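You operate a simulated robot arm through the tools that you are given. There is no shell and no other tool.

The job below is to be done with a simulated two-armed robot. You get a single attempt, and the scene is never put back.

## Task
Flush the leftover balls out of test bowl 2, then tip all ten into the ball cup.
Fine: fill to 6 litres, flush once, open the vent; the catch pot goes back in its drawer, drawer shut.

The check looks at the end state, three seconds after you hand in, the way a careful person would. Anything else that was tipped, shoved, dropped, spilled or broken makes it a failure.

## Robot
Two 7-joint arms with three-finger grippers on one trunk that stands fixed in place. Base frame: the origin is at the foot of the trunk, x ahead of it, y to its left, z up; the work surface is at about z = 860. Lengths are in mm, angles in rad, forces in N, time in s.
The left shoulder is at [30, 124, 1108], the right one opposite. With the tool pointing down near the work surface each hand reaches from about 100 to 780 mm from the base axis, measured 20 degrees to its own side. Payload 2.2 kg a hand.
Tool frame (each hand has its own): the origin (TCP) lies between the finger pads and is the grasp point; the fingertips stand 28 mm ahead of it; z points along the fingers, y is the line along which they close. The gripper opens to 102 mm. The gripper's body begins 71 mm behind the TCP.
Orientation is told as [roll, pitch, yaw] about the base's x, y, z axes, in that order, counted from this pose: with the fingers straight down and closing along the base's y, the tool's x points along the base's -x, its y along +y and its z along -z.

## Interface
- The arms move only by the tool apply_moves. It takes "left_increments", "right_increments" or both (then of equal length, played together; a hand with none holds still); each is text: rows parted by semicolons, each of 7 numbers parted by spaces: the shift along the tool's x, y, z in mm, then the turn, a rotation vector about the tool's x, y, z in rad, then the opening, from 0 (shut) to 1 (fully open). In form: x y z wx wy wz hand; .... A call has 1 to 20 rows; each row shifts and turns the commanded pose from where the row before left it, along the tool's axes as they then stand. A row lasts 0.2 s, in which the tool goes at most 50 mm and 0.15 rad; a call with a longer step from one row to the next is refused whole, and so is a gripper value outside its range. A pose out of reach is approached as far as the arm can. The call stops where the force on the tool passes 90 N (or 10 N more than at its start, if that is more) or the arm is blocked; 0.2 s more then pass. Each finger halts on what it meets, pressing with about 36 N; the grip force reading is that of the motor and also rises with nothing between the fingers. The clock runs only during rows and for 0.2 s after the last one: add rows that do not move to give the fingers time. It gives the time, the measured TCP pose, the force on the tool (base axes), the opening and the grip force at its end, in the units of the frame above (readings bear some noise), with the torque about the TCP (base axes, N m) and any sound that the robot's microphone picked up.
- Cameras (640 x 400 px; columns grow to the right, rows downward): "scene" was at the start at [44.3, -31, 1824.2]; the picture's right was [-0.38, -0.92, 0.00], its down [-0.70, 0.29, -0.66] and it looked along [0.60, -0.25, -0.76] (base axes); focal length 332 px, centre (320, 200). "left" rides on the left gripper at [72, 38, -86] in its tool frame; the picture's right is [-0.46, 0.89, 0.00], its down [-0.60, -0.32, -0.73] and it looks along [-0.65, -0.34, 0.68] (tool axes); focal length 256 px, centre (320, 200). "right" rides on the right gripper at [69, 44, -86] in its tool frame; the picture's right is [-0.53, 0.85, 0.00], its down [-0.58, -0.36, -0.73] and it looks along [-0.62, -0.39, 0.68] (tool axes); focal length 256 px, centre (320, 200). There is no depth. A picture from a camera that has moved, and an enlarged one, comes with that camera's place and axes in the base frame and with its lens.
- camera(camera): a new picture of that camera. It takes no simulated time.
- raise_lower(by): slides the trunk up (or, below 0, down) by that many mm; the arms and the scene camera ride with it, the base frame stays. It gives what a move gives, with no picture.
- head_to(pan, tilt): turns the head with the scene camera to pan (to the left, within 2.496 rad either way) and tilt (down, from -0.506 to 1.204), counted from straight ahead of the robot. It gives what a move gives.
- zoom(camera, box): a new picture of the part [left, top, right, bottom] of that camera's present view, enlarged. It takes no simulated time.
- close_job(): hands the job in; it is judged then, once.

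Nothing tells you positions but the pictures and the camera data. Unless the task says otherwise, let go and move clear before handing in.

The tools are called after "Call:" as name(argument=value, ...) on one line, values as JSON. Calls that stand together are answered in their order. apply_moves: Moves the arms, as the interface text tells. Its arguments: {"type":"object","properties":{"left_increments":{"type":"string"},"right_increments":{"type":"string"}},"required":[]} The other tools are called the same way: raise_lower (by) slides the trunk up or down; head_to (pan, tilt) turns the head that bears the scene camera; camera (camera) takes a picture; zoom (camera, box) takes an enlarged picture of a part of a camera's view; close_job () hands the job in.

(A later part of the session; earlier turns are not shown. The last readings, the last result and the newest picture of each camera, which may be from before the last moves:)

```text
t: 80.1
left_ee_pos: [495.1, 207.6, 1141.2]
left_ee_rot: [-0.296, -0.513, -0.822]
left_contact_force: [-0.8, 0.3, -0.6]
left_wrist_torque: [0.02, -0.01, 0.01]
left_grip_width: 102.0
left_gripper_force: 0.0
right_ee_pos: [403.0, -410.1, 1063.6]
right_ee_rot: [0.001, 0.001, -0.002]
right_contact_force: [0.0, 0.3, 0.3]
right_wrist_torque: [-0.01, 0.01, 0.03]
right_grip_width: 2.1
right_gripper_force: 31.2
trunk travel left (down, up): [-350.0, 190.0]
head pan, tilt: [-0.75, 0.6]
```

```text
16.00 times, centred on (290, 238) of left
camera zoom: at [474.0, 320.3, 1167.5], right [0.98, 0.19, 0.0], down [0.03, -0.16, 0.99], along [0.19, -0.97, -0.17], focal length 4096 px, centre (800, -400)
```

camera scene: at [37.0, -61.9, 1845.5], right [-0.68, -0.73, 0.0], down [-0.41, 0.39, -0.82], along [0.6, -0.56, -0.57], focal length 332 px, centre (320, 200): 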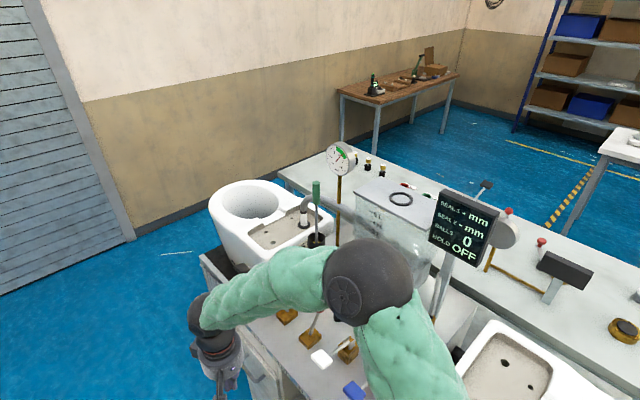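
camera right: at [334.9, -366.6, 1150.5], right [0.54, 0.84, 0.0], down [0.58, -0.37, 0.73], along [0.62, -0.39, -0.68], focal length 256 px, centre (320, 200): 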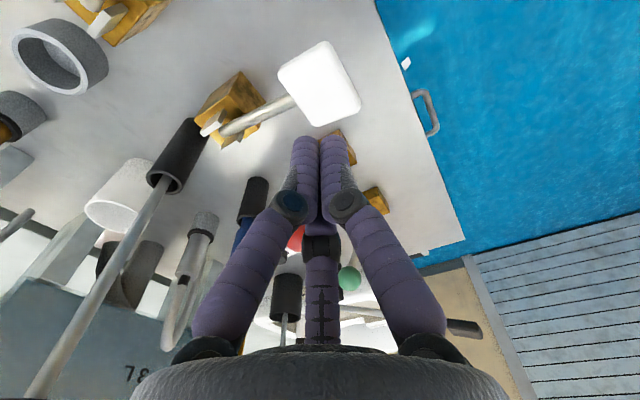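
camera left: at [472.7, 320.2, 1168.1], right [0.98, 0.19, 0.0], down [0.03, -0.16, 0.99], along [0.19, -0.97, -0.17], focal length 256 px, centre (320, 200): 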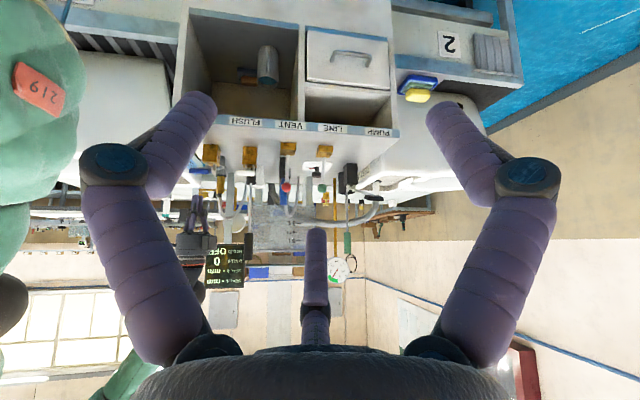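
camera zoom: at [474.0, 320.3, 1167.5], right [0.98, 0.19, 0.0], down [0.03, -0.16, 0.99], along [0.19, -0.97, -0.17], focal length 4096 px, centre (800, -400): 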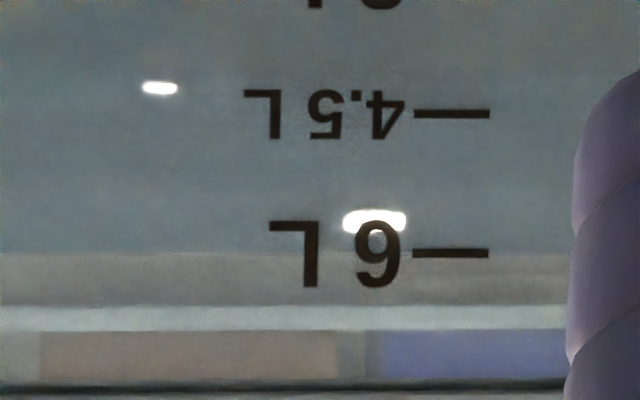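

Level is steady at 6 L. The hand is over the FLUSH paddle. Press it once, fully, and hold while watching the tank and the board.

Call:
apply_moves(right_increments="2 2 20 0 0 0 0;0 0 20 0 0 0 0;0 0 15 0 0 0 0;0 0 15 0 0 0 0;0 0 15 0 0 0 0;0 0 12 0 0 0 0;0 0 8 0 0 0 0")

Call:
zoom(camera="left", box=[180, 140, 400, 280])

```text
t: 81.7
left_ee_pos: [495.9, 207.3, 1140.5]
left_ee_rot: [-0.295, -0.515, -0.821]
left_contact_force: [0.2, 0.1, -0.6]
left_wrist_torque: [0.02, 0.0, 0.01]
left_grip_width: 102.0
left_gripper_force: 0.1
right_ee_pos: [400.4, -408.2, 960.6]
right_ee_rot: [0.001, -0.001, -0.002]
right_contact_force: [-0.7, 2.0, 5.1]
right_wrist_torque: [0.04, 0.09, -0.01]
right_grip_width: 2.1
right_gripper_force: 31.8
trunk travel left (down, up): [-350.0, 190.0]
head pan, tilt: [-0.75, 0.6]
```

```text
2.86 times, centred on (290, 210) of left
camera zoom: at [472.9, 320.9, 1167.9], right [0.98, 0.19, 0.0], down [0.03, -0.16, 0.99], along [0.19, -0.97, -0.16], focal length 731 px, centre (406, 171)
```

zoom: 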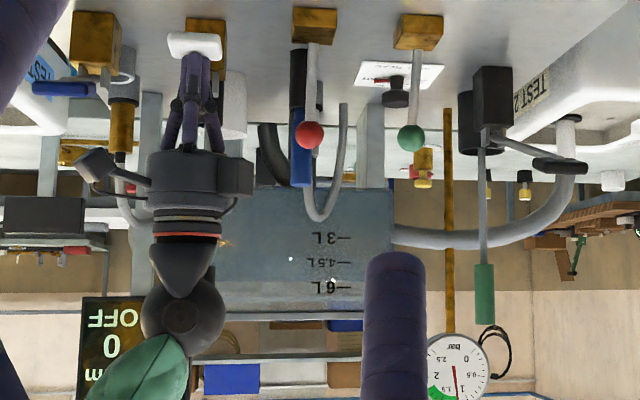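

Call:
apply_moves(right_increments="0 0 0 0 0 0 0;0 0 0 0 0 0 0")

Call:
zoom(camera="left", box=[180, 140, 400, 280])

```text
t: 82.3
left_ee_pos: [494.6, 208.5, 1141.0]
left_ee_rot: [-0.295, -0.512, -0.821]
left_contact_force: [1.0, -0.2, -0.6]
left_wrist_torque: [0.03, 0.0, 0.03]
left_grip_width: 102.0
left_gripper_force: 0.1
right_ee_pos: [400.3, -407.7, 958.4]
right_ee_rot: [0.0, -0.003, -0.003]
right_contact_force: [-0.3, 0.8, 3.5]
right_wrist_torque: [-0.01, 0.0, -0.04]
right_grip_width: 1.9
right_gripper_force: 31.7
trunk travel left (down, up): [-350.0, 190.0]
head pan, tilt: [-0.75, 0.6]
```

```text
2.86 times, centred on (290, 210) of left
camera zoom: at [472.9, 321.0, 1167.8], right [0.98, 0.19, 0.0], down [0.03, -0.16, 0.99], along [0.19, -0.97, -0.16], focal length 731 px, centre (406, 171)
```

zoom: 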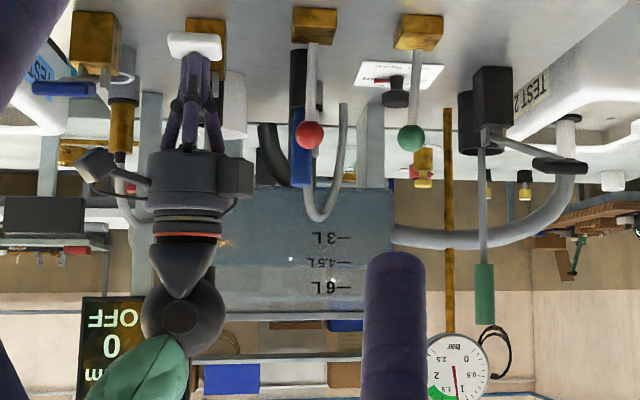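

The level is falling (~4.7 L) – the flush is running. Keep holding until it's empty.

Call:
apply_moves(right_increments="0 0 0 0 0 0 0;0 0 0 0 0 0 0;0 0 0 0 0 0 0;0 0 0 0 0 0 0;0 0 0 0 0 0 0;0 0 0 0 0 0 0")

Call:
zoom(camera="left", box=[180, 140, 400, 280])

```text
t: 83.7
left_ee_pos: [495.0, 207.0, 1140.2]
left_ee_rot: [-0.295, -0.514, -0.822]
left_contact_force: [-0.2, -0.2, 0.4]
left_wrist_torque: [0.0, 0.02, 0.02]
left_grip_width: 102.1
left_gripper_force: 0.1
right_ee_pos: [399.4, -408.8, 960.4]
right_ee_rot: [0.0, -0.001, 0.001]
right_contact_force: [-0.4, 1.0, 4.8]
right_wrist_torque: [-0.05, 0.04, -0.01]
right_grip_width: 2.3
right_gripper_force: 32.0
trunk travel left (down, up): [-350.0, 190.0]
head pan, tilt: [-0.75, 0.6]
```

```text
2.86 times, centred on (290, 210) of left
camera zoom: at [472.9, 320.9, 1167.8], right [0.98, 0.19, 0.0], down [0.03, -0.16, 0.99], along [0.19, -0.97, -0.16], focal length 731 px, centre (406, 171)
```

zoom: 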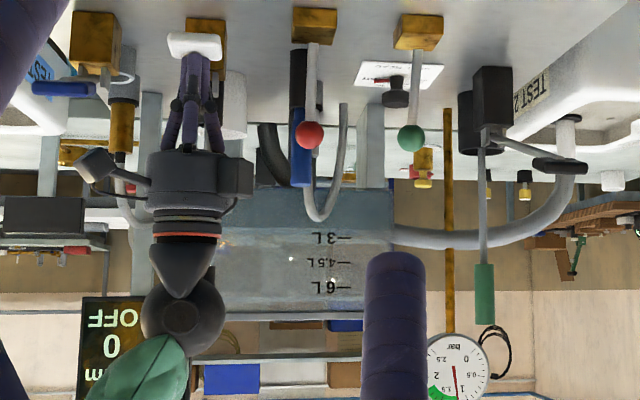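

Call:
apply_moves(right_increments="0 0 0 0 0 0 0;0 0 0 0 0 0 0;0 0 0 0 0 0 0;0 0 0 0 0 0 0;0 0 0 0 0 0 0;0 0 0 0 0 0 0;0 0 0 0 0 0 0;0 0 0 0 0 0 0;0 0 0 0 0 0 0;0 0 0 0 0 0 0;0 0 0 0 0 0 0;0 0 0 0 0 0 0;0 0 0 0 0 0 0;0 0 0 0 0 0 0;0 0 0 0 0 0 0;0 0 0 0 0 0 0")

Call:
zoom(camera="left", box=[180, 140, 400, 280])

Call:
camera(camera="scene")

```text
t: 87.1
left_ee_pos: [495.3, 207.4, 1140.8]
left_ee_rot: [-0.296, -0.514, -0.821]
left_contact_force: [-0.1, -0.3, 0.1]
left_wrist_torque: [0.03, 0.02, 0.01]
left_grip_width: 101.9
left_gripper_force: 0.0
right_ee_pos: [400.8, -408.3, 959.2]
right_ee_rot: [-0.001, -0.002, -0.001]
right_contact_force: [-0.8, 1.0, 4.9]
right_wrist_torque: [-0.04, -0.04, 0.02]
right_grip_width: 2.2
right_gripper_force: 31.3
trunk travel left (down, up): [-350.0, 190.0]
head pan, tilt: [-0.75, 0.6]
```

```text
2.86 times, centred on (290, 210) of left
camera zoom: at [472.9, 320.9, 1167.8], right [0.98, 0.19, 0.0], down [0.03, -0.16, 0.99], along [0.19, -0.97, -0.16], focal length 731 px, centre (406, 171)
```

zoom: 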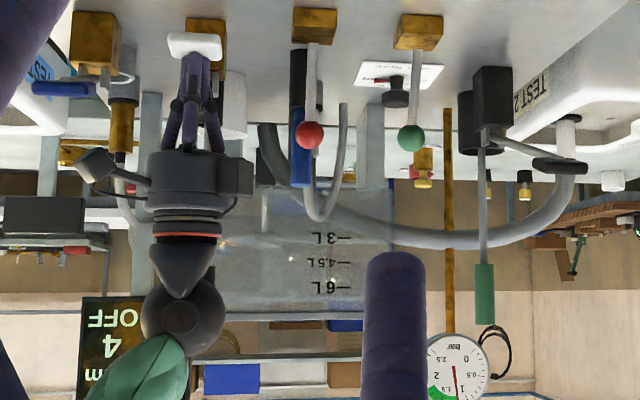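

```text
taken
camera scene: at [36.8, -60.8, 1845.6], right [-0.68, -0.73, 0.0], down [-0.41, 0.39, -0.83], along [0.6, -0.56, -0.56], focal length 332 px, centre (320, 200)
```

scene: 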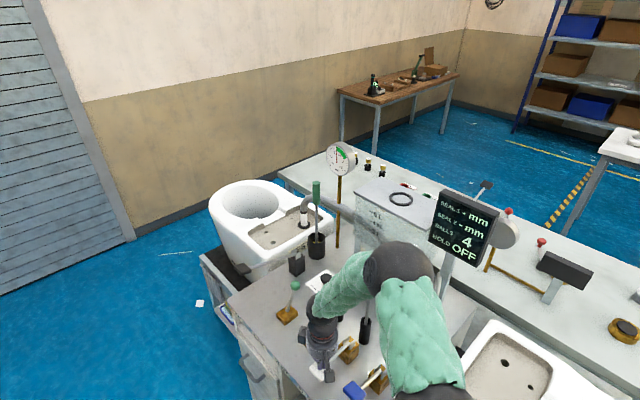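

The tank is empty and the board shows BALLS 4. Release the paddle and check the board again.

Call:
apply_moves(right_increments="0 0 0 0 0 0 0;0 0 -20 0 0 0 0;0 0 -30 0 0 0 0;0 0 -40 0 0 0 0;0 0 -40 0 0 0 0")

Call:
zoom(camera="scene", box=[400, 170, 520, 270])

Call:
zoom(camera="left", box=[180, 140, 400, 280])

Call:
camera(camera="right")

```text
t: 88.3
left_ee_pos: [494.4, 207.4, 1140.5]
left_ee_rot: [-0.295, -0.512, -0.822]
left_contact_force: [-1.0, 0.4, -0.1]
left_wrist_torque: [-0.01, 0.02, 0.0]
left_grip_width: 102.1
left_gripper_force: 0.0
right_ee_pos: [397.1, -408.0, 1089.1]
right_ee_rot: [0.002, 0.0, 0.0]
right_contact_force: [0.1, -0.3, -1.0]
right_wrist_torque: [0.03, -0.01, 0.02]
right_grip_width: 1.9
right_gripper_force: 31.7
trunk travel left (down, up): [-350.0, 190.0]
head pan, tilt: [-0.75, 0.6]
```

```text
4.00 times, centred on (460, 220) of scene
camera zoom: at [36.2, -60.5, 1845.6], right [-0.68, -0.73, 0.0], down [-0.41, 0.39, -0.83], along [0.6, -0.56, -0.56], focal length 1327 px, centre (-240, 120)
```

zoom: 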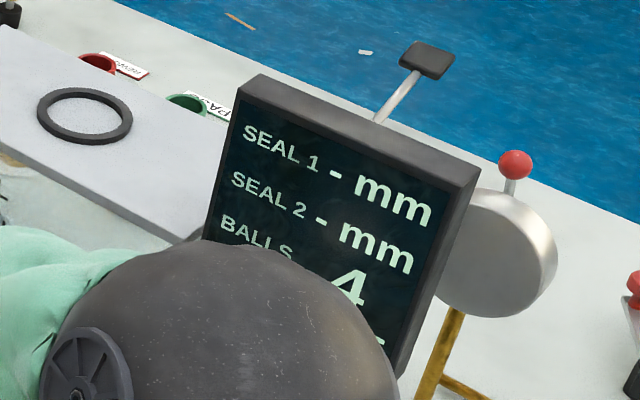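

```text
2.86 times, centred on (290, 210) of left
camera zoom: at [472.5, 321.2, 1167.9], right [0.98, 0.19, 0.0], down [0.03, -0.16, 0.99], along [0.19, -0.97, -0.16], focal length 731 px, centre (406, 171)
```

zoom: 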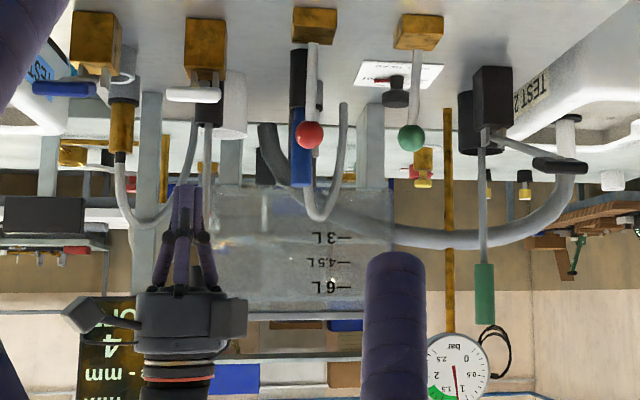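

```text
taken
camera right: at [329.3, -363.8, 1176.4], right [0.53, 0.85, 0.0], down [0.58, -0.37, 0.73], along [0.62, -0.39, -0.68], focal length 256 px, centre (320, 200)
```

right: 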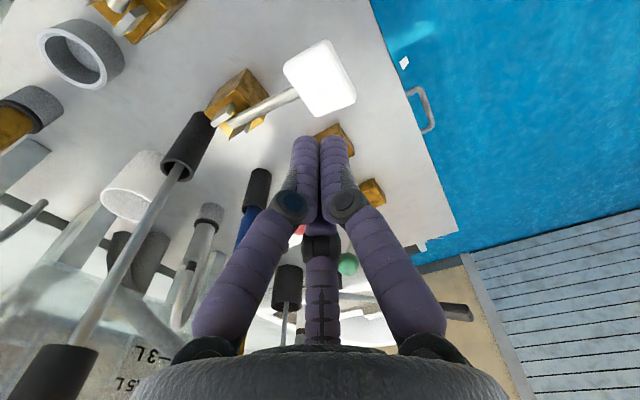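

Flush done: 4 balls were flushed. Next the VENT lever (red ball at ≈(522, -513, 982), leaning toward the tank). I'll grip its ball with fingers closing along x; rotate wrist to yaw −90° and move above it.

Call:
apply_moves(right_increments="0 0 -10 0 0 0.143 0;0 0 0 0 0 0.143 0;0 0 0 0 0 0.143 0;0 0 0 0 0 0.143 0;0 0 0 0 0 0.143 0;0 0 0 0 0 0.143 0;0 0 0 0 0 0.143 0.2;0 0 0 0 0 0.143 0.4;0 0 0 0 0 0.143 0.6;0 0 0 0 0 0.143 0.6;0 0 0 0 0 0.143 0.6")

Call:
camera(camera="right")

Call:
camera(camera="left")

```text
t: 90.7
left_ee_pos: [495.5, 206.9, 1140.6]
left_ee_rot: [-0.295, -0.513, -0.822]
left_contact_force: [-0.2, -0.4, -0.5]
left_wrist_torque: [-0.04, 0.03, 0.01]
left_grip_width: 102.0
left_gripper_force: 0.0
right_ee_pos: [399.7, -407.3, 1096.5]
right_ee_rot: [0.001, 0.001, -1.576]
right_contact_force: [0.2, 0.5, -0.2]
right_wrist_torque: [-0.01, -0.01, 0.01]
right_grip_width: 61.3
right_gripper_force: 0.1
trunk travel left (down, up): [-350.0, 190.0]
head pan, tilt: [-0.75, 0.6]
```

```text
taken
camera right: at [444.0, -338.8, 1185.1], right [0.84, -0.54, 0.0], down [-0.37, -0.58, 0.73], along [-0.39, -0.62, -0.68], focal length 256 px, centre (320, 200)
```

right: 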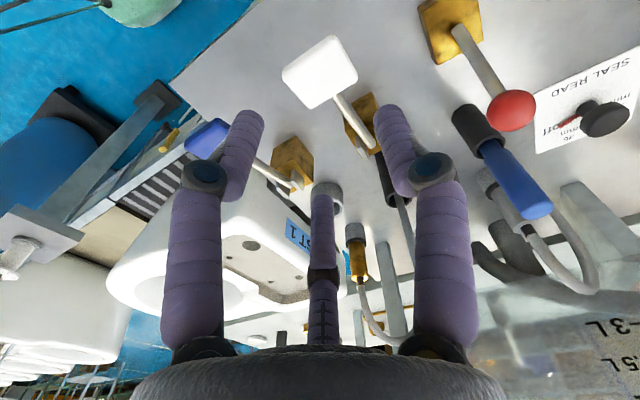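

```text
taken
camera left: at [473.1, 320.7, 1167.8], right [0.98, 0.19, 0.0], down [0.03, -0.16, 0.99], along [0.19, -0.97, -0.16], focal length 256 px, centre (320, 200)
```

left: 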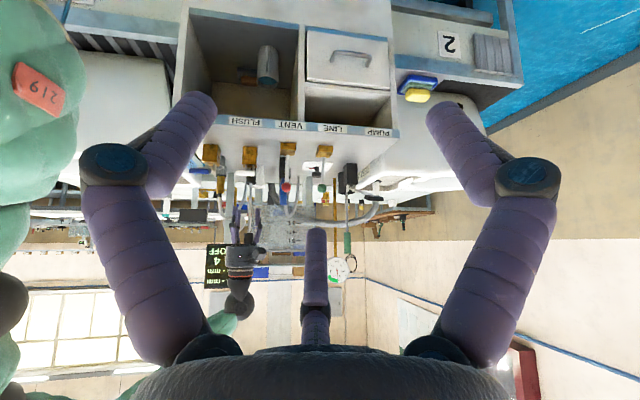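

Red ball confirmed at ≈(523, -515, 982). Move above it.

Call:
apply_moves(right_increments="-27 30.8 0 0 0 0 0.6;-27 30.8 0 0 0 0 0.6;-27 30.8 0 0 0 0 0.6;-27 30.8 0 0 0 0 0.6;0 0 20 0 0 0 0.6;0 0 20 0 0 0 0.6")

Call:
camera(camera="right")

Call:
zoom(camera="left", box=[180, 140, 400, 280])

```text
t: 92.1
left_ee_pos: [495.7, 207.4, 1140.1]
left_ee_rot: [-0.297, -0.511, -0.823]
left_contact_force: [0.3, -0.5, 0.7]
left_wrist_torque: [-0.01, 0.01, -0.03]
left_grip_width: 101.8
left_gripper_force: 0.0
right_ee_pos: [524.0, -515.5, 1055.5]
right_ee_rot: [0.0, 0.001, -1.572]
right_contact_force: [0.0, -0.7, -0.8]
right_wrist_torque: [0.03, 0.03, -0.03]
right_grip_width: 61.4
right_gripper_force: 0.0
trunk travel left (down, up): [-350.0, 190.0]
head pan, tilt: [-0.75, 0.6]
```

```text
taken
camera right: at [568.4, -446.2, 1143.1], right [0.84, -0.54, 0.0], down [-0.37, -0.58, 0.73], along [-0.39, -0.62, -0.68], focal length 256 px, centre (320, 200)
```

right: 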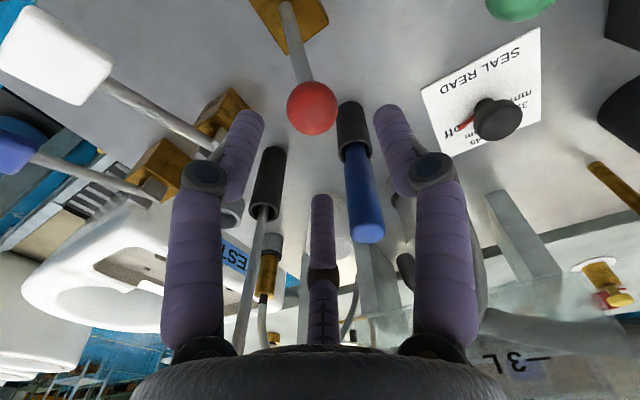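

```text
2.86 times, centred on (290, 210) of left
camera zoom: at [473.9, 320.1, 1167.6], right [0.98, 0.19, 0.0], down [0.03, -0.16, 0.99], along [0.19, -0.97, -0.17], focal length 731 px, centre (406, 171)
```

zoom: 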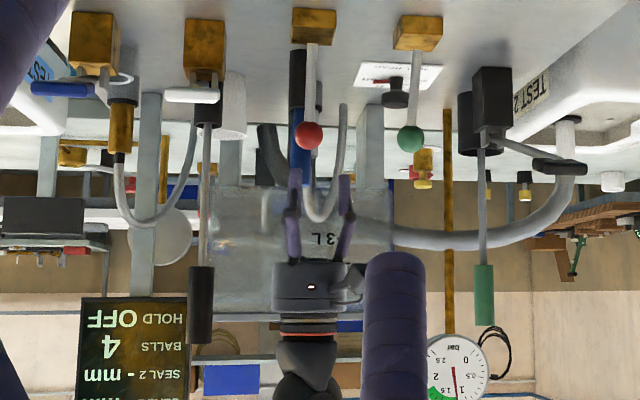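

Call:
apply_moves(right_increments="0 -6 15 0 0 0 0.6;0 0 15 0 0 0 0.6")

Call:
zoom(camera="left", box=[260, 170, 320, 230])

Call:
camera(camera="right")

```text
t: 92.7
left_ee_pos: [496.0, 206.9, 1140.2]
left_ee_rot: [-0.295, -0.514, -0.821]
left_contact_force: [0.6, 0.3, 0.1]
left_wrist_torque: [0.02, -0.02, 0.01]
left_grip_width: 101.9
left_gripper_force: 0.1
right_ee_pos: [516.4, -515.5, 1026.6]
right_ee_rot: [0.001, 0.0, -1.572]
right_contact_force: [0.5, -0.1, -0.2]
right_wrist_torque: [-0.05, 0.01, -0.01]
right_grip_width: 61.1
right_gripper_force: 0.0
trunk travel left (down, up): [-350.0, 190.0]
head pan, tilt: [-0.75, 0.6]
```

```text
6.67 times, centred on (290, 200) of left
camera zoom: at [473.4, 320.5, 1167.7], right [0.98, 0.19, 0.0], down [0.03, -0.16, 0.99], along [0.19, -0.97, -0.17], focal length 1707 px, centre (520, 200)
```

zoom: 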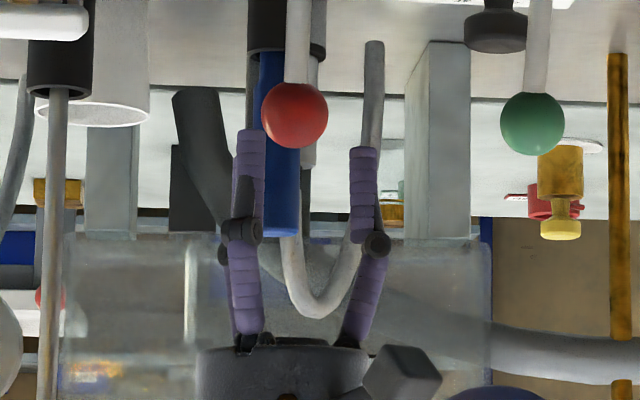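

```text
taken
camera right: at [561.2, -446.9, 1113.0], right [0.84, -0.54, 0.0], down [-0.37, -0.58, 0.73], along [-0.39, -0.62, -0.68], focal length 256 px, centre (320, 200)
```

right: 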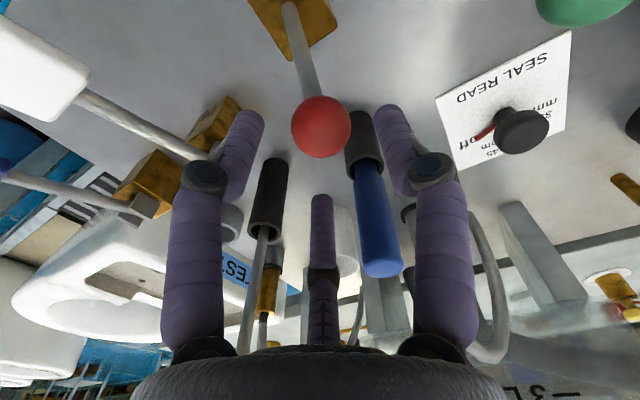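

The left view shows the ball ~6 mm off-centre between the fingers; correct, open a bit more, and descend around the ball.

Call:
apply_moves(right_increments="0 -6 0 0 0 0 0.75;0 0 0 0 0 0 0.75;0 0 15 0 0 0 0.75;0 0 15 0 0 0 0.75;0 0 10 0 0 0 0.75")

Call:
zoom(camera="left", box=[260, 170, 320, 230])

Call:
camera(camera="right")

```text
t: 93.9
left_ee_pos: [495.4, 207.8, 1140.6]
left_ee_rot: [-0.295, -0.512, -0.822]
left_contact_force: [-0.1, -0.5, 0.0]
left_wrist_torque: [-0.01, 0.03, 0.03]
left_grip_width: 102.0
left_gripper_force: 0.1
right_ee_pos: [509.0, -515.7, 988.0]
right_ee_rot: [0.001, 0.002, -1.575]
right_contact_force: [0.9, 0.2, -1.1]
right_wrist_torque: [0.05, 0.01, 0.0]
right_grip_width: 76.7
right_gripper_force: 0.0
trunk travel left (down, up): [-350.0, 190.0]
head pan, tilt: [-0.75, 0.6]
```

```text
6.67 times, centred on (290, 200) of left
camera zoom: at [473.2, 320.5, 1167.8], right [0.98, 0.19, 0.0], down [0.03, -0.16, 0.99], along [0.19, -0.97, -0.17], focal length 1707 px, centre (520, 200)
```

zoom: 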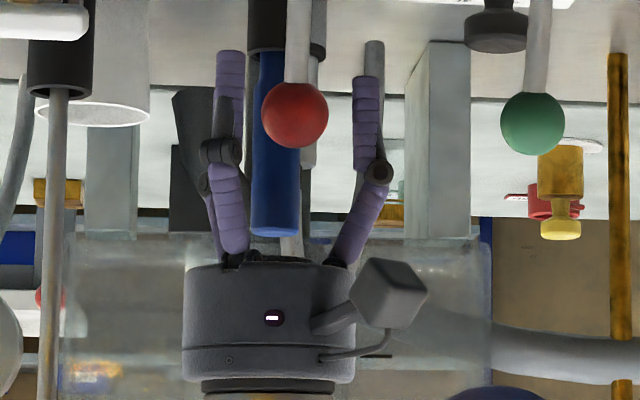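

```text
taken
camera right: at [554.3, -446.6, 1074.3], right [0.84, -0.54, 0.0], down [-0.37, -0.58, 0.73], along [-0.39, -0.62, -0.68], focal length 256 px, centre (320, 200)
```

right: 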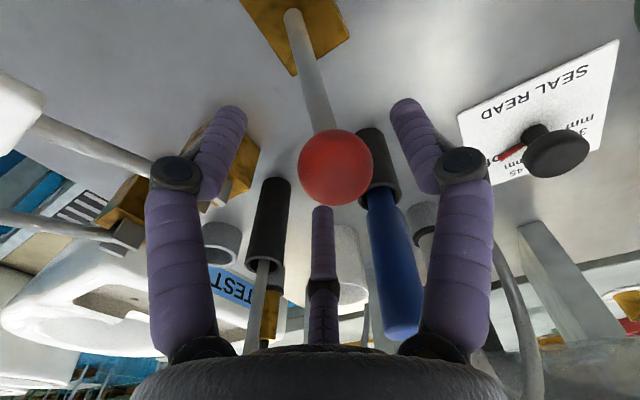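

The ball is centred between the fingers. Close on it.

Call:
apply_moves(right_increments="0 0 0 0 0 0 0.5;0 0 0 0 0 0 0.3;0 0 0 0 0 0 0.2;0 0 0 0 0 0 0.2")

Call:
camera(camera="right")

```text
t: 94.9
left_ee_pos: [497.9, 207.3, 1139.5]
left_ee_rot: [-0.298, -0.512, -0.819]
left_contact_force: [-0.5, 0.3, -0.6]
left_wrist_torque: [-0.03, -0.01, 0.01]
left_grip_width: 102.2
left_gripper_force: 0.0
right_ee_pos: [516.5, -517.5, 988.3]
right_ee_rot: [0.007, -0.005, -1.573]
right_contact_force: [28.1, -1.8, 7.3]
right_wrist_torque: [0.11, -0.31, -0.12]
right_grip_width: 39.9
right_gripper_force: 14.4
trunk travel left (down, up): [-350.0, 190.0]
head pan, tilt: [-0.75, 0.6]
```

```text
taken
camera right: at [558.9, -446.9, 1075.8], right [0.84, -0.54, 0.01], down [-0.37, -0.57, 0.73], along [-0.39, -0.62, -0.68], focal length 256 px, centre (320, 200)
```

right: 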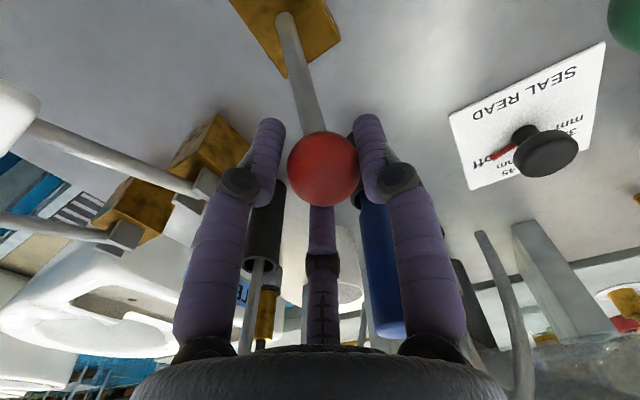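

Contact made; the hand was drawn ~8 mm in +x (right camera was correct). Re-centre to relieve the side load, and tighten.

Call:
apply_moves(right_increments="0 5 0 0 0 0 0.25;0 4 0 0 0 0 0.2;0 0 0 0 0 0 0.1")

```text
t: 95.7
left_ee_pos: [495.6, 206.4, 1141.7]
left_ee_rot: [-0.295, -0.514, -0.822]
left_contact_force: [-0.3, -0.2, -0.5]
left_wrist_torque: [-0.01, 0.03, 0.06]
left_grip_width: 102.1
left_gripper_force: 0.1
right_ee_pos: [516.7, -515.7, 987.4]
right_ee_rot: [-0.003, 0.004, -1.575]
right_contact_force: [3.5, -4.7, 1.6]
right_wrist_torque: [-0.29, -0.01, -0.08]
right_grip_width: 35.4
right_gripper_force: 44.9
trunk travel left (down, up): [-350.0, 190.0]
head pan, tilt: [-0.75, 0.6]
```

Gripped on the ball (35 mm) with little side load. Swing the lever toward the front along its arc, a few steps at first.

Call:
apply_moves(right_increments="6 0 -3 0 0 0 0.1;6 0 -3 0 0 0 0.1;6 0 -2.5 0 0 0 0.1")

Call:
camera(camera="right")

```text
t: 96.5
left_ee_pos: [496.7, 206.7, 1139.1]
left_ee_rot: [-0.297, -0.511, -0.822]
left_contact_force: [-0.1, -0.9, -0.2]
left_wrist_torque: [0.02, -0.01, 0.01]
left_grip_width: 101.9
left_gripper_force: 0.0
right_ee_pos: [520.1, -497.0, 994.1]
right_ee_rot: [-0.005, 0.003, -1.571]
right_contact_force: [10.5, -1.7, -18.2]
right_wrist_torque: [-0.57, -0.48, 0.1]
right_grip_width: 32.3
right_gripper_force: 45.2
trunk travel left (down, up): [-350.0, 190.0]
head pan, tilt: [-0.75, 0.6]
```

```text
taken
camera right: at [564.9, -427.9, 1080.9], right [0.84, -0.54, -0.01], down [-0.36, -0.58, 0.73], along [-0.39, -0.62, -0.68], focal length 256 px, centre (320, 200)
```

right: 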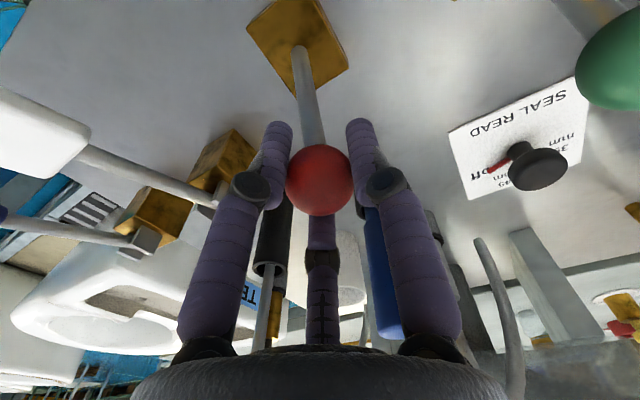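

The lever follows. Continue, rising less.

Call:
apply_moves(right_increments="8 0 2 0 0 0 0.1;8 0 0 0 0 0 0.1;8 0 0 0 0 0 0.1;8 0 0 0 0 0 0.1")

Call:
camera(camera="right")

Call:
zoom(camera="left", box=[180, 140, 400, 280])

```text
t: 97.5
left_ee_pos: [495.8, 206.4, 1139.7]
left_ee_rot: [-0.294, -0.512, -0.823]
left_contact_force: [0.4, -0.4, -0.1]
left_wrist_torque: [-0.01, -0.01, -0.01]
left_grip_width: 102.0
left_gripper_force: 0.0
right_ee_pos: [520.4, -465.8, 995.9]
right_ee_rot: [0.004, -0.001, -1.574]
right_contact_force: [6.4, -9.5, 7.4]
right_wrist_torque: [-0.96, -0.29, 0.13]
right_grip_width: 31.7
right_gripper_force: 44.3
trunk travel left (down, up): [-350.0, 190.0]
head pan, tilt: [-0.75, 0.6]
```

```text
taken
camera right: at [564.5, -396.8, 1083.5], right [0.84, -0.54, 0.0], down [-0.37, -0.57, 0.73], along [-0.39, -0.62, -0.68], focal length 256 px, centre (320, 200)
```

right: 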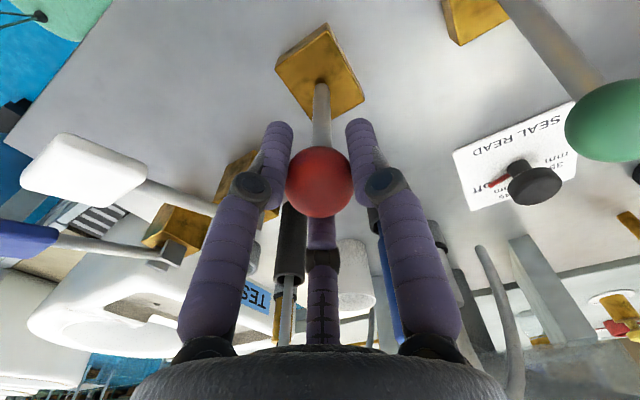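

```text
2.86 times, centred on (290, 210) of left
camera zoom: at [473.3, 320.1, 1168.0], right [0.98, 0.19, 0.0], down [0.03, -0.16, 0.99], along [0.19, -0.97, -0.17], focal length 731 px, centre (406, 171)
```

zoom: 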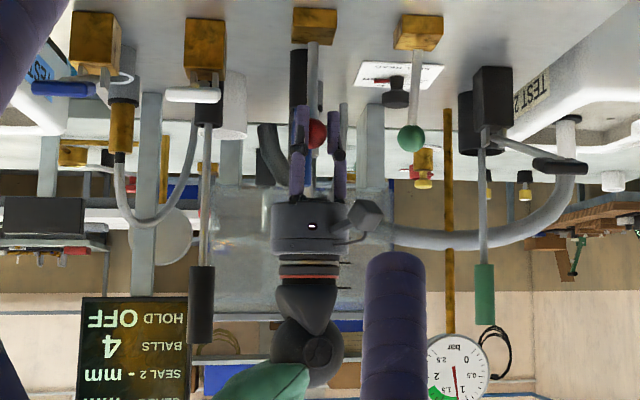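

Call:
apply_moves(right_increments="9 0 -0.5 0 0 0 0.1;9 0 0.5 0 0 0 0.1;9 0 1.5 0 0 0 0.1;9 0 2.5 0 0 0 0.1;9 0 3.5 0 0 0 0.1")

Call:
camera(camera="right")

Call:
zoom(camera="left", box=[180, 140, 400, 280])

```text
t: 98.7
left_ee_pos: [495.1, 204.3, 1140.6]
left_ee_rot: [-0.293, -0.511, -0.823]
left_contact_force: [0.1, -0.8, 0.4]
left_wrist_torque: [0.0, -0.01, -0.02]
left_grip_width: 101.8
left_gripper_force: 0.1
right_ee_pos: [520.3, -423.9, 986.0]
right_ee_rot: [0.002, 0.001, -1.574]
right_contact_force: [3.8, -18.4, -1.3]
right_wrist_torque: [-1.26, 0.2, -0.12]
right_grip_width: 31.7
right_gripper_force: 44.6
trunk travel left (down, up): [-350.0, 190.0]
head pan, tilt: [-0.75, 0.6]
```

```text
taken
camera right: at [564.5, -354.6, 1073.7], right [0.84, -0.54, 0.0], down [-0.37, -0.58, 0.73], along [-0.39, -0.62, -0.68], focal length 256 px, centre (320, 200)
```

right: 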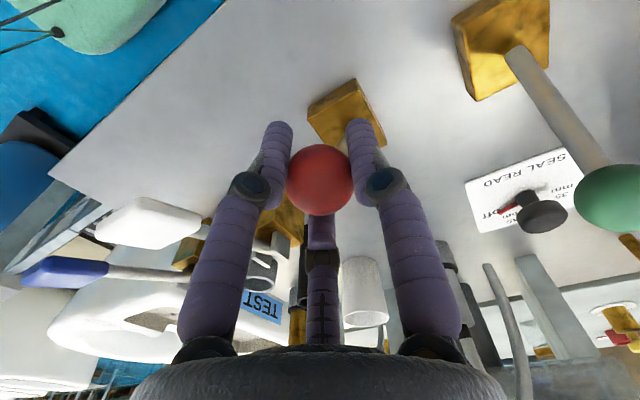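

```text
2.86 times, centred on (290, 210) of left
camera zoom: at [473.7, 318.1, 1168.3], right [0.98, 0.19, 0.0], down [0.03, -0.16, 0.99], along [0.19, -0.97, -0.17], focal length 731 px, centre (406, 171)
```

zoom: 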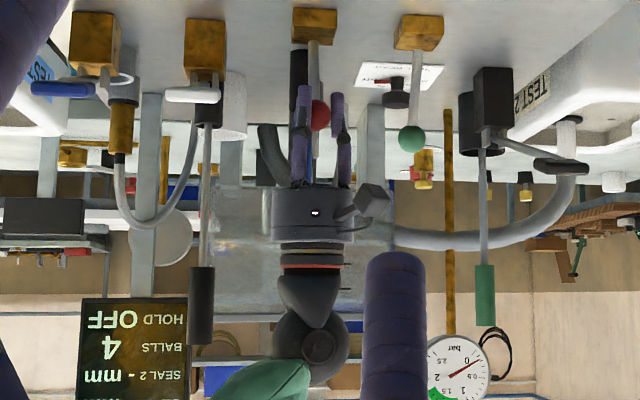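

The gauge is falling toward 0 – the vent is opening. Carry the lever on to its end stop.

Call:
apply_moves(right_increments="7 0 3.5 0 0 0 0.1;7 0 4 0 0 0 0.1;5 0 3.5 0 0 0 0.1")

Call:
zoom(camera="left", box=[180, 140, 400, 300])

Call:
camera(camera="right")

```text
t: 99.5
left_ee_pos: [490.4, 209.7, 1142.3]
left_ee_rot: [-0.291, -0.516, -0.821]
left_contact_force: [-1.0, -0.3, 0.1]
left_wrist_torque: [0.01, 0.0, 0.06]
left_grip_width: 102.1
left_gripper_force: 0.1
right_ee_pos: [509.8, -393.4, 970.4]
right_ee_rot: [-0.015, 0.013, -1.57]
right_contact_force: [-33.0, -4.8, 5.0]
right_wrist_torque: [0.25, 1.12, -1.28]
right_grip_width: 32.7
right_gripper_force: 13.5
trunk travel left (down, up): [-350.0, 190.0]
head pan, tilt: [-0.75, 0.6]
```

```text
2.50 times, centred on (290, 220) of left
camera zoom: at [468.9, 322.3, 1169.3], right [0.98, 0.19, 0.01], down [0.02, -0.16, 0.99], along [0.19, -0.97, -0.16], focal length 640 px, centre (395, 150)
```

zoom: 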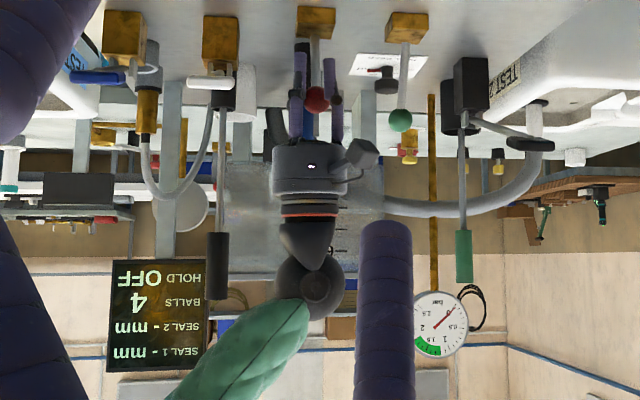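

```text
taken
camera right: at [555.3, -324.6, 1057.3], right [0.85, -0.53, -0.02], down [-0.35, -0.59, 0.73], along [-0.4, -0.61, -0.68], focal length 256 px, centre (320, 200)
```

right: 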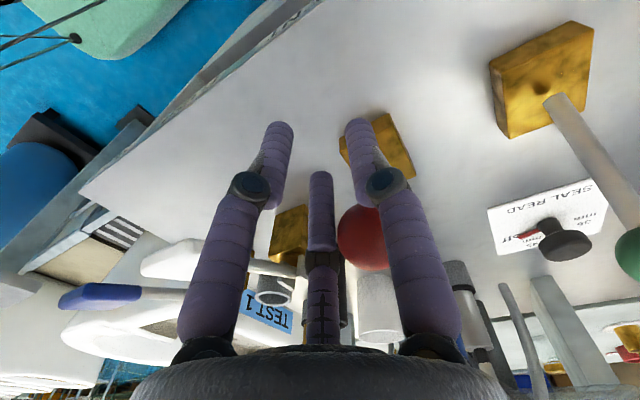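

The ball slipped out behind the right finger. Move the hand away toward +y to free it, then lift.

Call:
apply_moves(right_increments="10 0 0 0 0 0 0.3;15 0 0 0 0 0 0.3;0 0 -30 0 0 0 0.3;0 0 -40 0 0 0 0.2;0 0 -20 0 0 0 0")

Call:
camera(camera="right")

Call:
zoom(camera="left", box=[180, 140, 400, 300])

Call:
camera(camera="scene")

```text
t: 100.7
left_ee_pos: [495.1, 207.0, 1140.4]
left_ee_rot: [-0.295, -0.512, -0.822]
left_contact_force: [-0.5, -0.6, 0.2]
left_wrist_torque: [0.02, 0.02, 0.01]
left_grip_width: 101.9
left_gripper_force: 0.1
right_ee_pos: [518.3, -375.9, 1067.6]
right_ee_rot: [-0.001, 0.001, -1.574]
right_contact_force: [-0.2, 0.5, -0.1]
right_wrist_torque: [0.02, 0.0, 0.01]
right_grip_width: 2.0
right_gripper_force: 31.0
trunk travel left (down, up): [-350.0, 190.0]
head pan, tilt: [-0.75, 0.6]
```

```text
taken
camera right: at [562.7, -307.7, 1153.3], right [0.84, -0.54, 0.0], down [-0.37, -0.58, 0.73], along [-0.39, -0.62, -0.68], focal length 256 px, centre (320, 200)
```

right: 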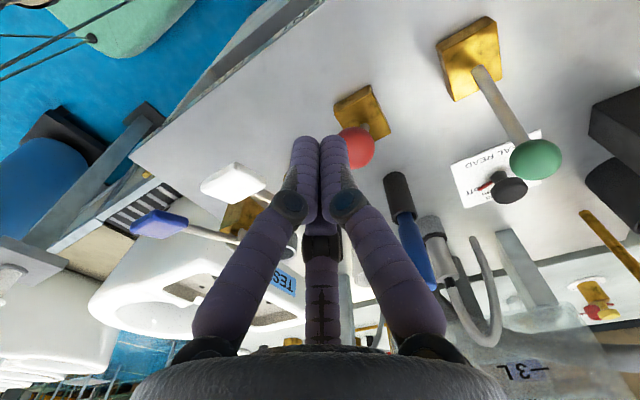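

```text
2.50 times, centred on (290, 220) of left
camera zoom: at [473.0, 320.8, 1167.8], right [0.98, 0.19, 0.0], down [0.03, -0.16, 0.99], along [0.19, -0.97, -0.16], focal length 640 px, centre (395, 150)
```

zoom: 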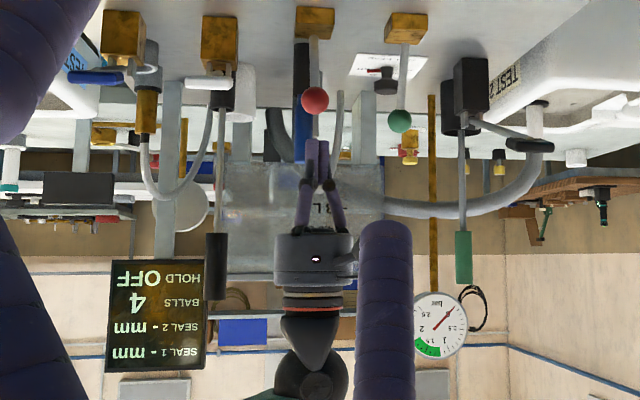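

```text
taken
camera scene: at [36.9, -61.2, 1845.6], right [-0.68, -0.73, 0.0], down [-0.41, 0.39, -0.83], along [0.6, -0.56, -0.56], focal length 332 px, centre (320, 200)
```

scene: 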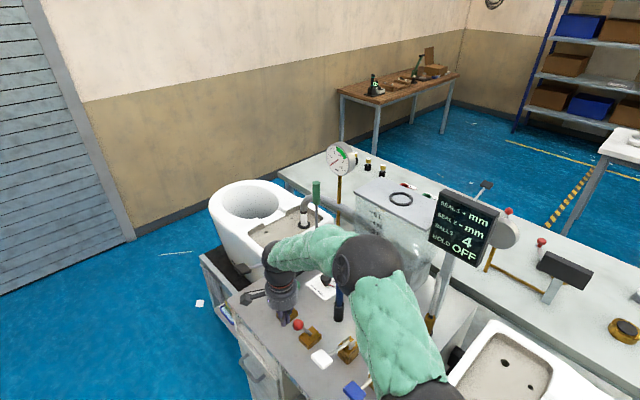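

The lever now leans forward about halfway (ball at y≈-424). Let me check the gauge, then push it fully over from behind with closed fingers.

Call:
zoom(camera="left", box=[310, 240, 370, 300])

Call:
apply_moves(right_increments="-29 1 0 0 0 0 0;-29 1 0 0 0 0 0;-30 1 0 0 0 0 0")

Call:
camera(camera="right")

```text
6.67 times, centred on (340, 270) of left
camera zoom: at [473.0, 320.8, 1167.8], right [0.98, 0.19, 0.0], down [0.03, -0.16, 0.99], along [0.19, -0.97, -0.16], focal length 1707 px, centre (187, -267)
```

zoom: 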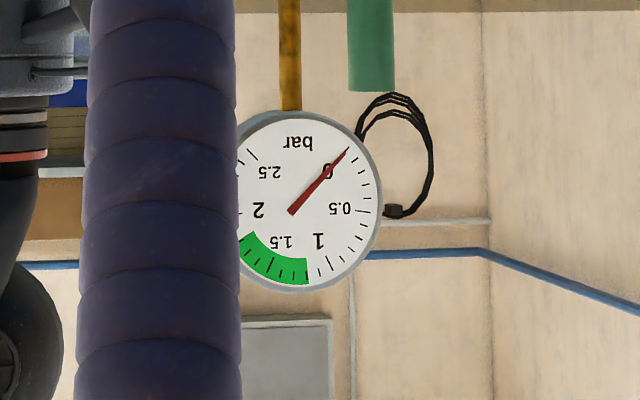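

```text
t: 101.5
left_ee_pos: [494.9, 206.7, 1141.2]
left_ee_rot: [-0.295, -0.512, -0.822]
left_contact_force: [0.6, 0.5, 0.0]
left_wrist_torque: [0.0, 0.02, -0.05]
left_grip_width: 102.0
left_gripper_force: 0.0
right_ee_pos: [523.0, -463.7, 1066.0]
right_ee_rot: [-0.001, 0.001, -1.573]
right_contact_force: [-0.3, -0.3, -0.5]
right_wrist_torque: [0.02, 0.01, 0.0]
right_grip_width: 1.9
right_gripper_force: 30.8
trunk travel left (down, up): [-350.0, 190.0]
head pan, tilt: [-0.75, 0.6]
```

```text
taken
camera right: at [566.6, -394.9, 1152.8], right [0.84, -0.54, 0.0], down [-0.37, -0.58, 0.73], along [-0.39, -0.62, -0.68], focal length 256 px, centre (320, 200)
```

right: 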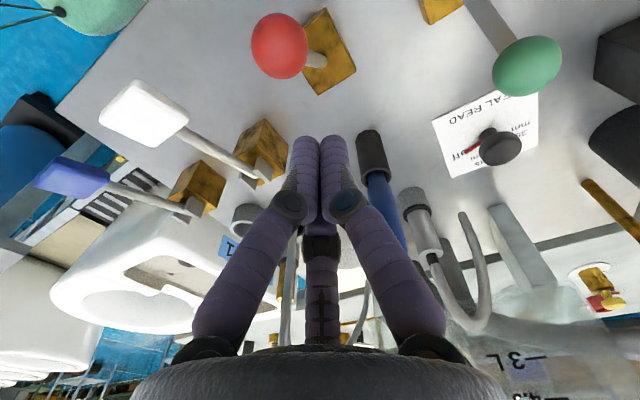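

Gauge reads 0: the vent is open. I'll still push the lever to its end stop so it's clearly fully open.

Call:
apply_moves(right_increments="-2 0 25 0 0 0 0;0 0 25 0 0 0 0;0 0 25 0 0 0 0;8 0 0 0 0 0 0;6 0 0 0 0 0 0")

Call:
camera(camera="right")

```text
t: 102.7
left_ee_pos: [495.2, 205.5, 1141.4]
left_ee_rot: [-0.293, -0.514, -0.821]
left_contact_force: [0.0, 0.7, -0.3]
left_wrist_torque: [0.01, 0.01, -0.02]
left_grip_width: 101.9
left_gripper_force: 0.1
right_ee_pos: [520.9, -453.9, 991.4]
right_ee_rot: [0.002, 0.0, -1.575]
right_contact_force: [-2.5, -5.2, 3.4]
right_wrist_torque: [-0.06, 0.11, 0.02]
right_grip_width: 2.0
right_gripper_force: 31.3
trunk travel left (down, up): [-350.0, 190.0]
head pan, tilt: [-0.75, 0.6]
```

```text
taken
camera right: at [565.4, -385.1, 1078.9], right [0.84, -0.54, 0.0], down [-0.37, -0.58, 0.73], along [-0.39, -0.62, -0.68], focal length 256 px, centre (320, 200)
```

right: 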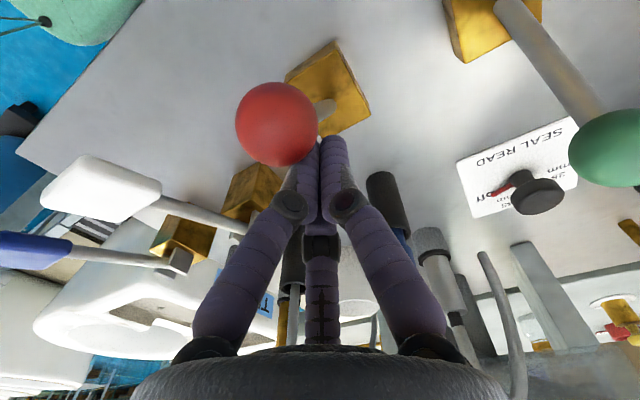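

Call:
apply_moves(right_increments="6 0 0 0 0 0 0;6 0 1 0 0 0 0;6 0 1 0 0 0 0")

Call:
apply_moves(right_increments="6 0 2 0 0 0 0;5 0 2 0 0 0 0")

Call:
camera(camera="right")

```text
t: 103.5
left_ee_pos: [493.7, 200.5, 1144.0]
left_ee_rot: [-0.287, -0.51, -0.825]
left_contact_force: [-0.6, 0.6, -0.3]
left_wrist_torque: [-0.03, 0.02, 0.01]
left_grip_width: 102.2
left_gripper_force: 0.2
right_ee_pos: [521.0, -451.8, 991.6]
right_ee_rot: [0.01, -0.008, -1.577]
right_contact_force: [-20.1, -76.1, 14.3]
right_wrist_torque: [-0.96, 1.09, 0.17]
right_grip_width: 1.9
right_gripper_force: 31.7
trunk travel left (down, up): [-350.0, 190.0]
head pan, tilt: [-0.75, 0.6]
```

```text
t: 103.8
left_ee_pos: [494.0, 209.1, 1142.5]
left_ee_rot: [-0.292, -0.512, -0.818]
left_contact_force: [1.4, 0.4, -0.1]
left_wrist_torque: [-0.06, 0.03, -0.03]
left_grip_width: 101.9
left_gripper_force: 0.0
right_ee_pos: [522.6, -453.0, 992.3]
right_ee_rot: [0.007, -0.029, -1.577]
right_contact_force: [-24.9, -52.2, -6.0]
right_wrist_torque: [-0.55, -0.18, 0.57]
right_grip_width: 2.0
right_gripper_force: 32.1
trunk travel left (down, up): [-350.0, 190.0]
head pan, tilt: [-0.75, 0.6]
stopped in row 1 (right hand): the force on the tool passed its limit at 93 N (the readings are from after the stop); the commanded pose is now the measured one
```

```text
taken
camera right: at [566.1, -381.7, 1078.0], right [0.84, -0.54, 0.02], down [-0.37, -0.55, 0.74], along [-0.39, -0.63, -0.67], focal length 256 px, centre (320, 200)
```

right: 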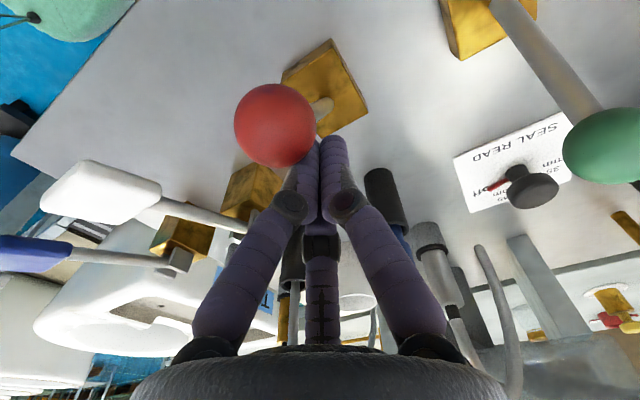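

76–93 N with no motion: the lever is already at its end stop, so VENT is fully open. Retract up.

Call:
apply_moves(right_increments="-8 0 0 0 0 0 0;-2 0 -20 0 0 0 0;0 0 -30 0 0 0 0;0 0 -40 0 0 0 0;0 0 -20 0 0 0 0;40 0 0 0 0 0 0;40 0 0 0 0 0 0;40 0 0 0 0 0 0;40 0 0 0 0 0 0;40 0 0 0 0 0 0;40 0 0 0 0 0 0;40 0 0 0 0 0 0")

Call:
zoom(camera="left", box=[180, 140, 400, 300])

Call:
camera(camera="scene")

```text
t: 106.4
left_ee_pos: [494.7, 211.8, 1140.4]
left_ee_rot: [-0.295, -0.513, -0.817]
left_contact_force: [0.8, 0.8, 0.3]
left_wrist_torque: [-0.01, 0.04, 0.02]
left_grip_width: 102.0
left_gripper_force: 0.0
right_ee_pos: [523.6, -172.3, 1098.1]
right_ee_rot: [0.007, -0.02, -1.576]
right_contact_force: [0.6, -0.5, 0.1]
right_wrist_torque: [0.01, 0.01, -0.01]
right_grip_width: 2.0
right_gripper_force: 31.2
trunk travel left (down, up): [-350.0, 190.0]
head pan, tilt: [-0.75, 0.6]
```

```text
2.50 times, centred on (290, 220) of left
camera zoom: at [472.7, 324.0, 1167.5], right [0.98, 0.19, 0.0], down [0.03, -0.16, 0.99], along [0.19, -0.97, -0.16], focal length 640 px, centre (395, 150)
```

zoom: 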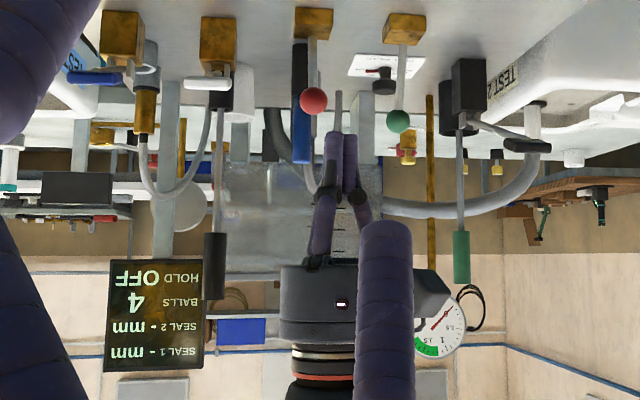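

```text
taken
camera scene: at [37.3, -59.9, 1845.6], right [-0.68, -0.73, 0.0], down [-0.41, 0.38, -0.83], along [0.6, -0.56, -0.56], focal length 332 px, centre (320, 200)
```

scene: 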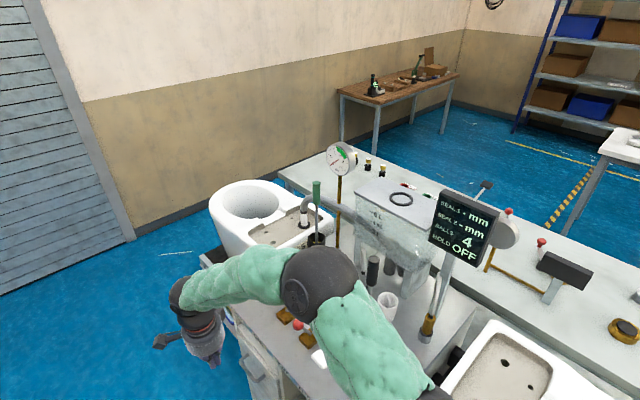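

All controls are done; gauge at 0. Before fetching the pot I want to identify the ball cup, so I'll look down closely at the white cup and the grey cup.

Call:
apply_moves(right_increments="0 0 -30 0 0 0 0;0 0 -30 0 0 0 0;-40 -5 0 0 0 0 0;-40 -5 0 0 0 0 0;-40 -5 0 0 0 0 0;-40 -5 0 0 0 0 0;-40 -5 0 0 0 0 0;-40 -5 0 0 0 0 0")

Call:
camera(camera="right")

Call:
zoom(camera="right", box=[220, 80, 460, 230])

```text
t: 108.2
left_ee_pos: [495.6, 209.9, 1142.0]
left_ee_rot: [-0.293, -0.512, -0.819]
left_contact_force: [0.0, -0.2, 0.3]
left_wrist_torque: [0.08, -0.05, -0.02]
left_grip_width: 101.9
left_gripper_force: 0.1
right_ee_pos: [491.4, -412.5, 1162.3]
right_ee_rot: [0.009, -0.02, -1.576]
right_contact_force: [0.5, -0.3, -0.7]
right_wrist_torque: [-0.01, -0.02, 0.01]
right_grip_width: 2.1
right_gripper_force: 31.4
trunk travel left (down, up): [-350.0, 190.0]
head pan, tilt: [-0.75, 0.6]
```

```text
taken
camera right: at [535.0, -342.0, 1248.2], right [0.84, -0.54, 0.02], down [-0.37, -0.56, 0.74], along [-0.39, -0.63, -0.67], focal length 256 px, centre (320, 200)
```

right: 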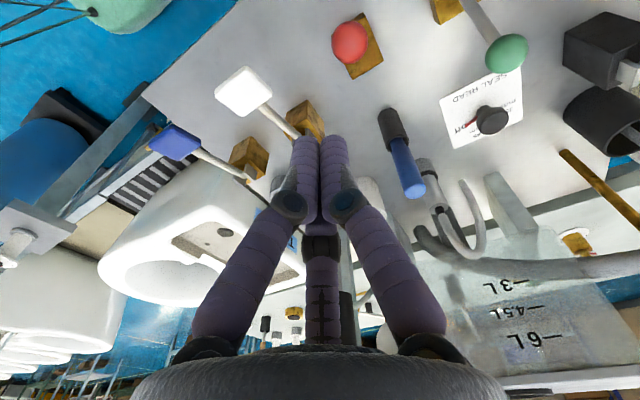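

```text
2.67 times, centred on (340, 155) of right
camera zoom: at [535.0, -342.0, 1248.2], right [0.84, -0.54, 0.02], down [-0.37, -0.56, 0.74], along [-0.39, -0.63, -0.67], focal length 683 px, centre (267, 320)
```

zoom: 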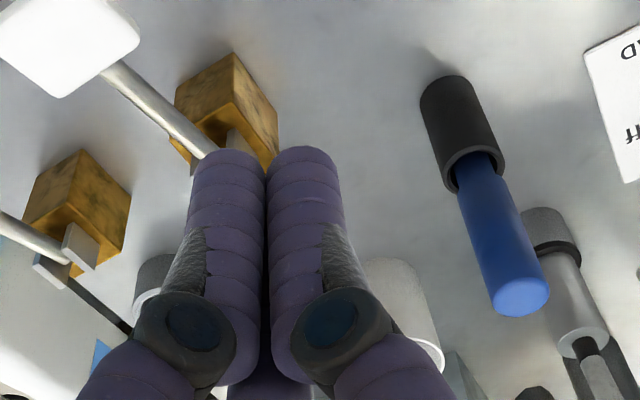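

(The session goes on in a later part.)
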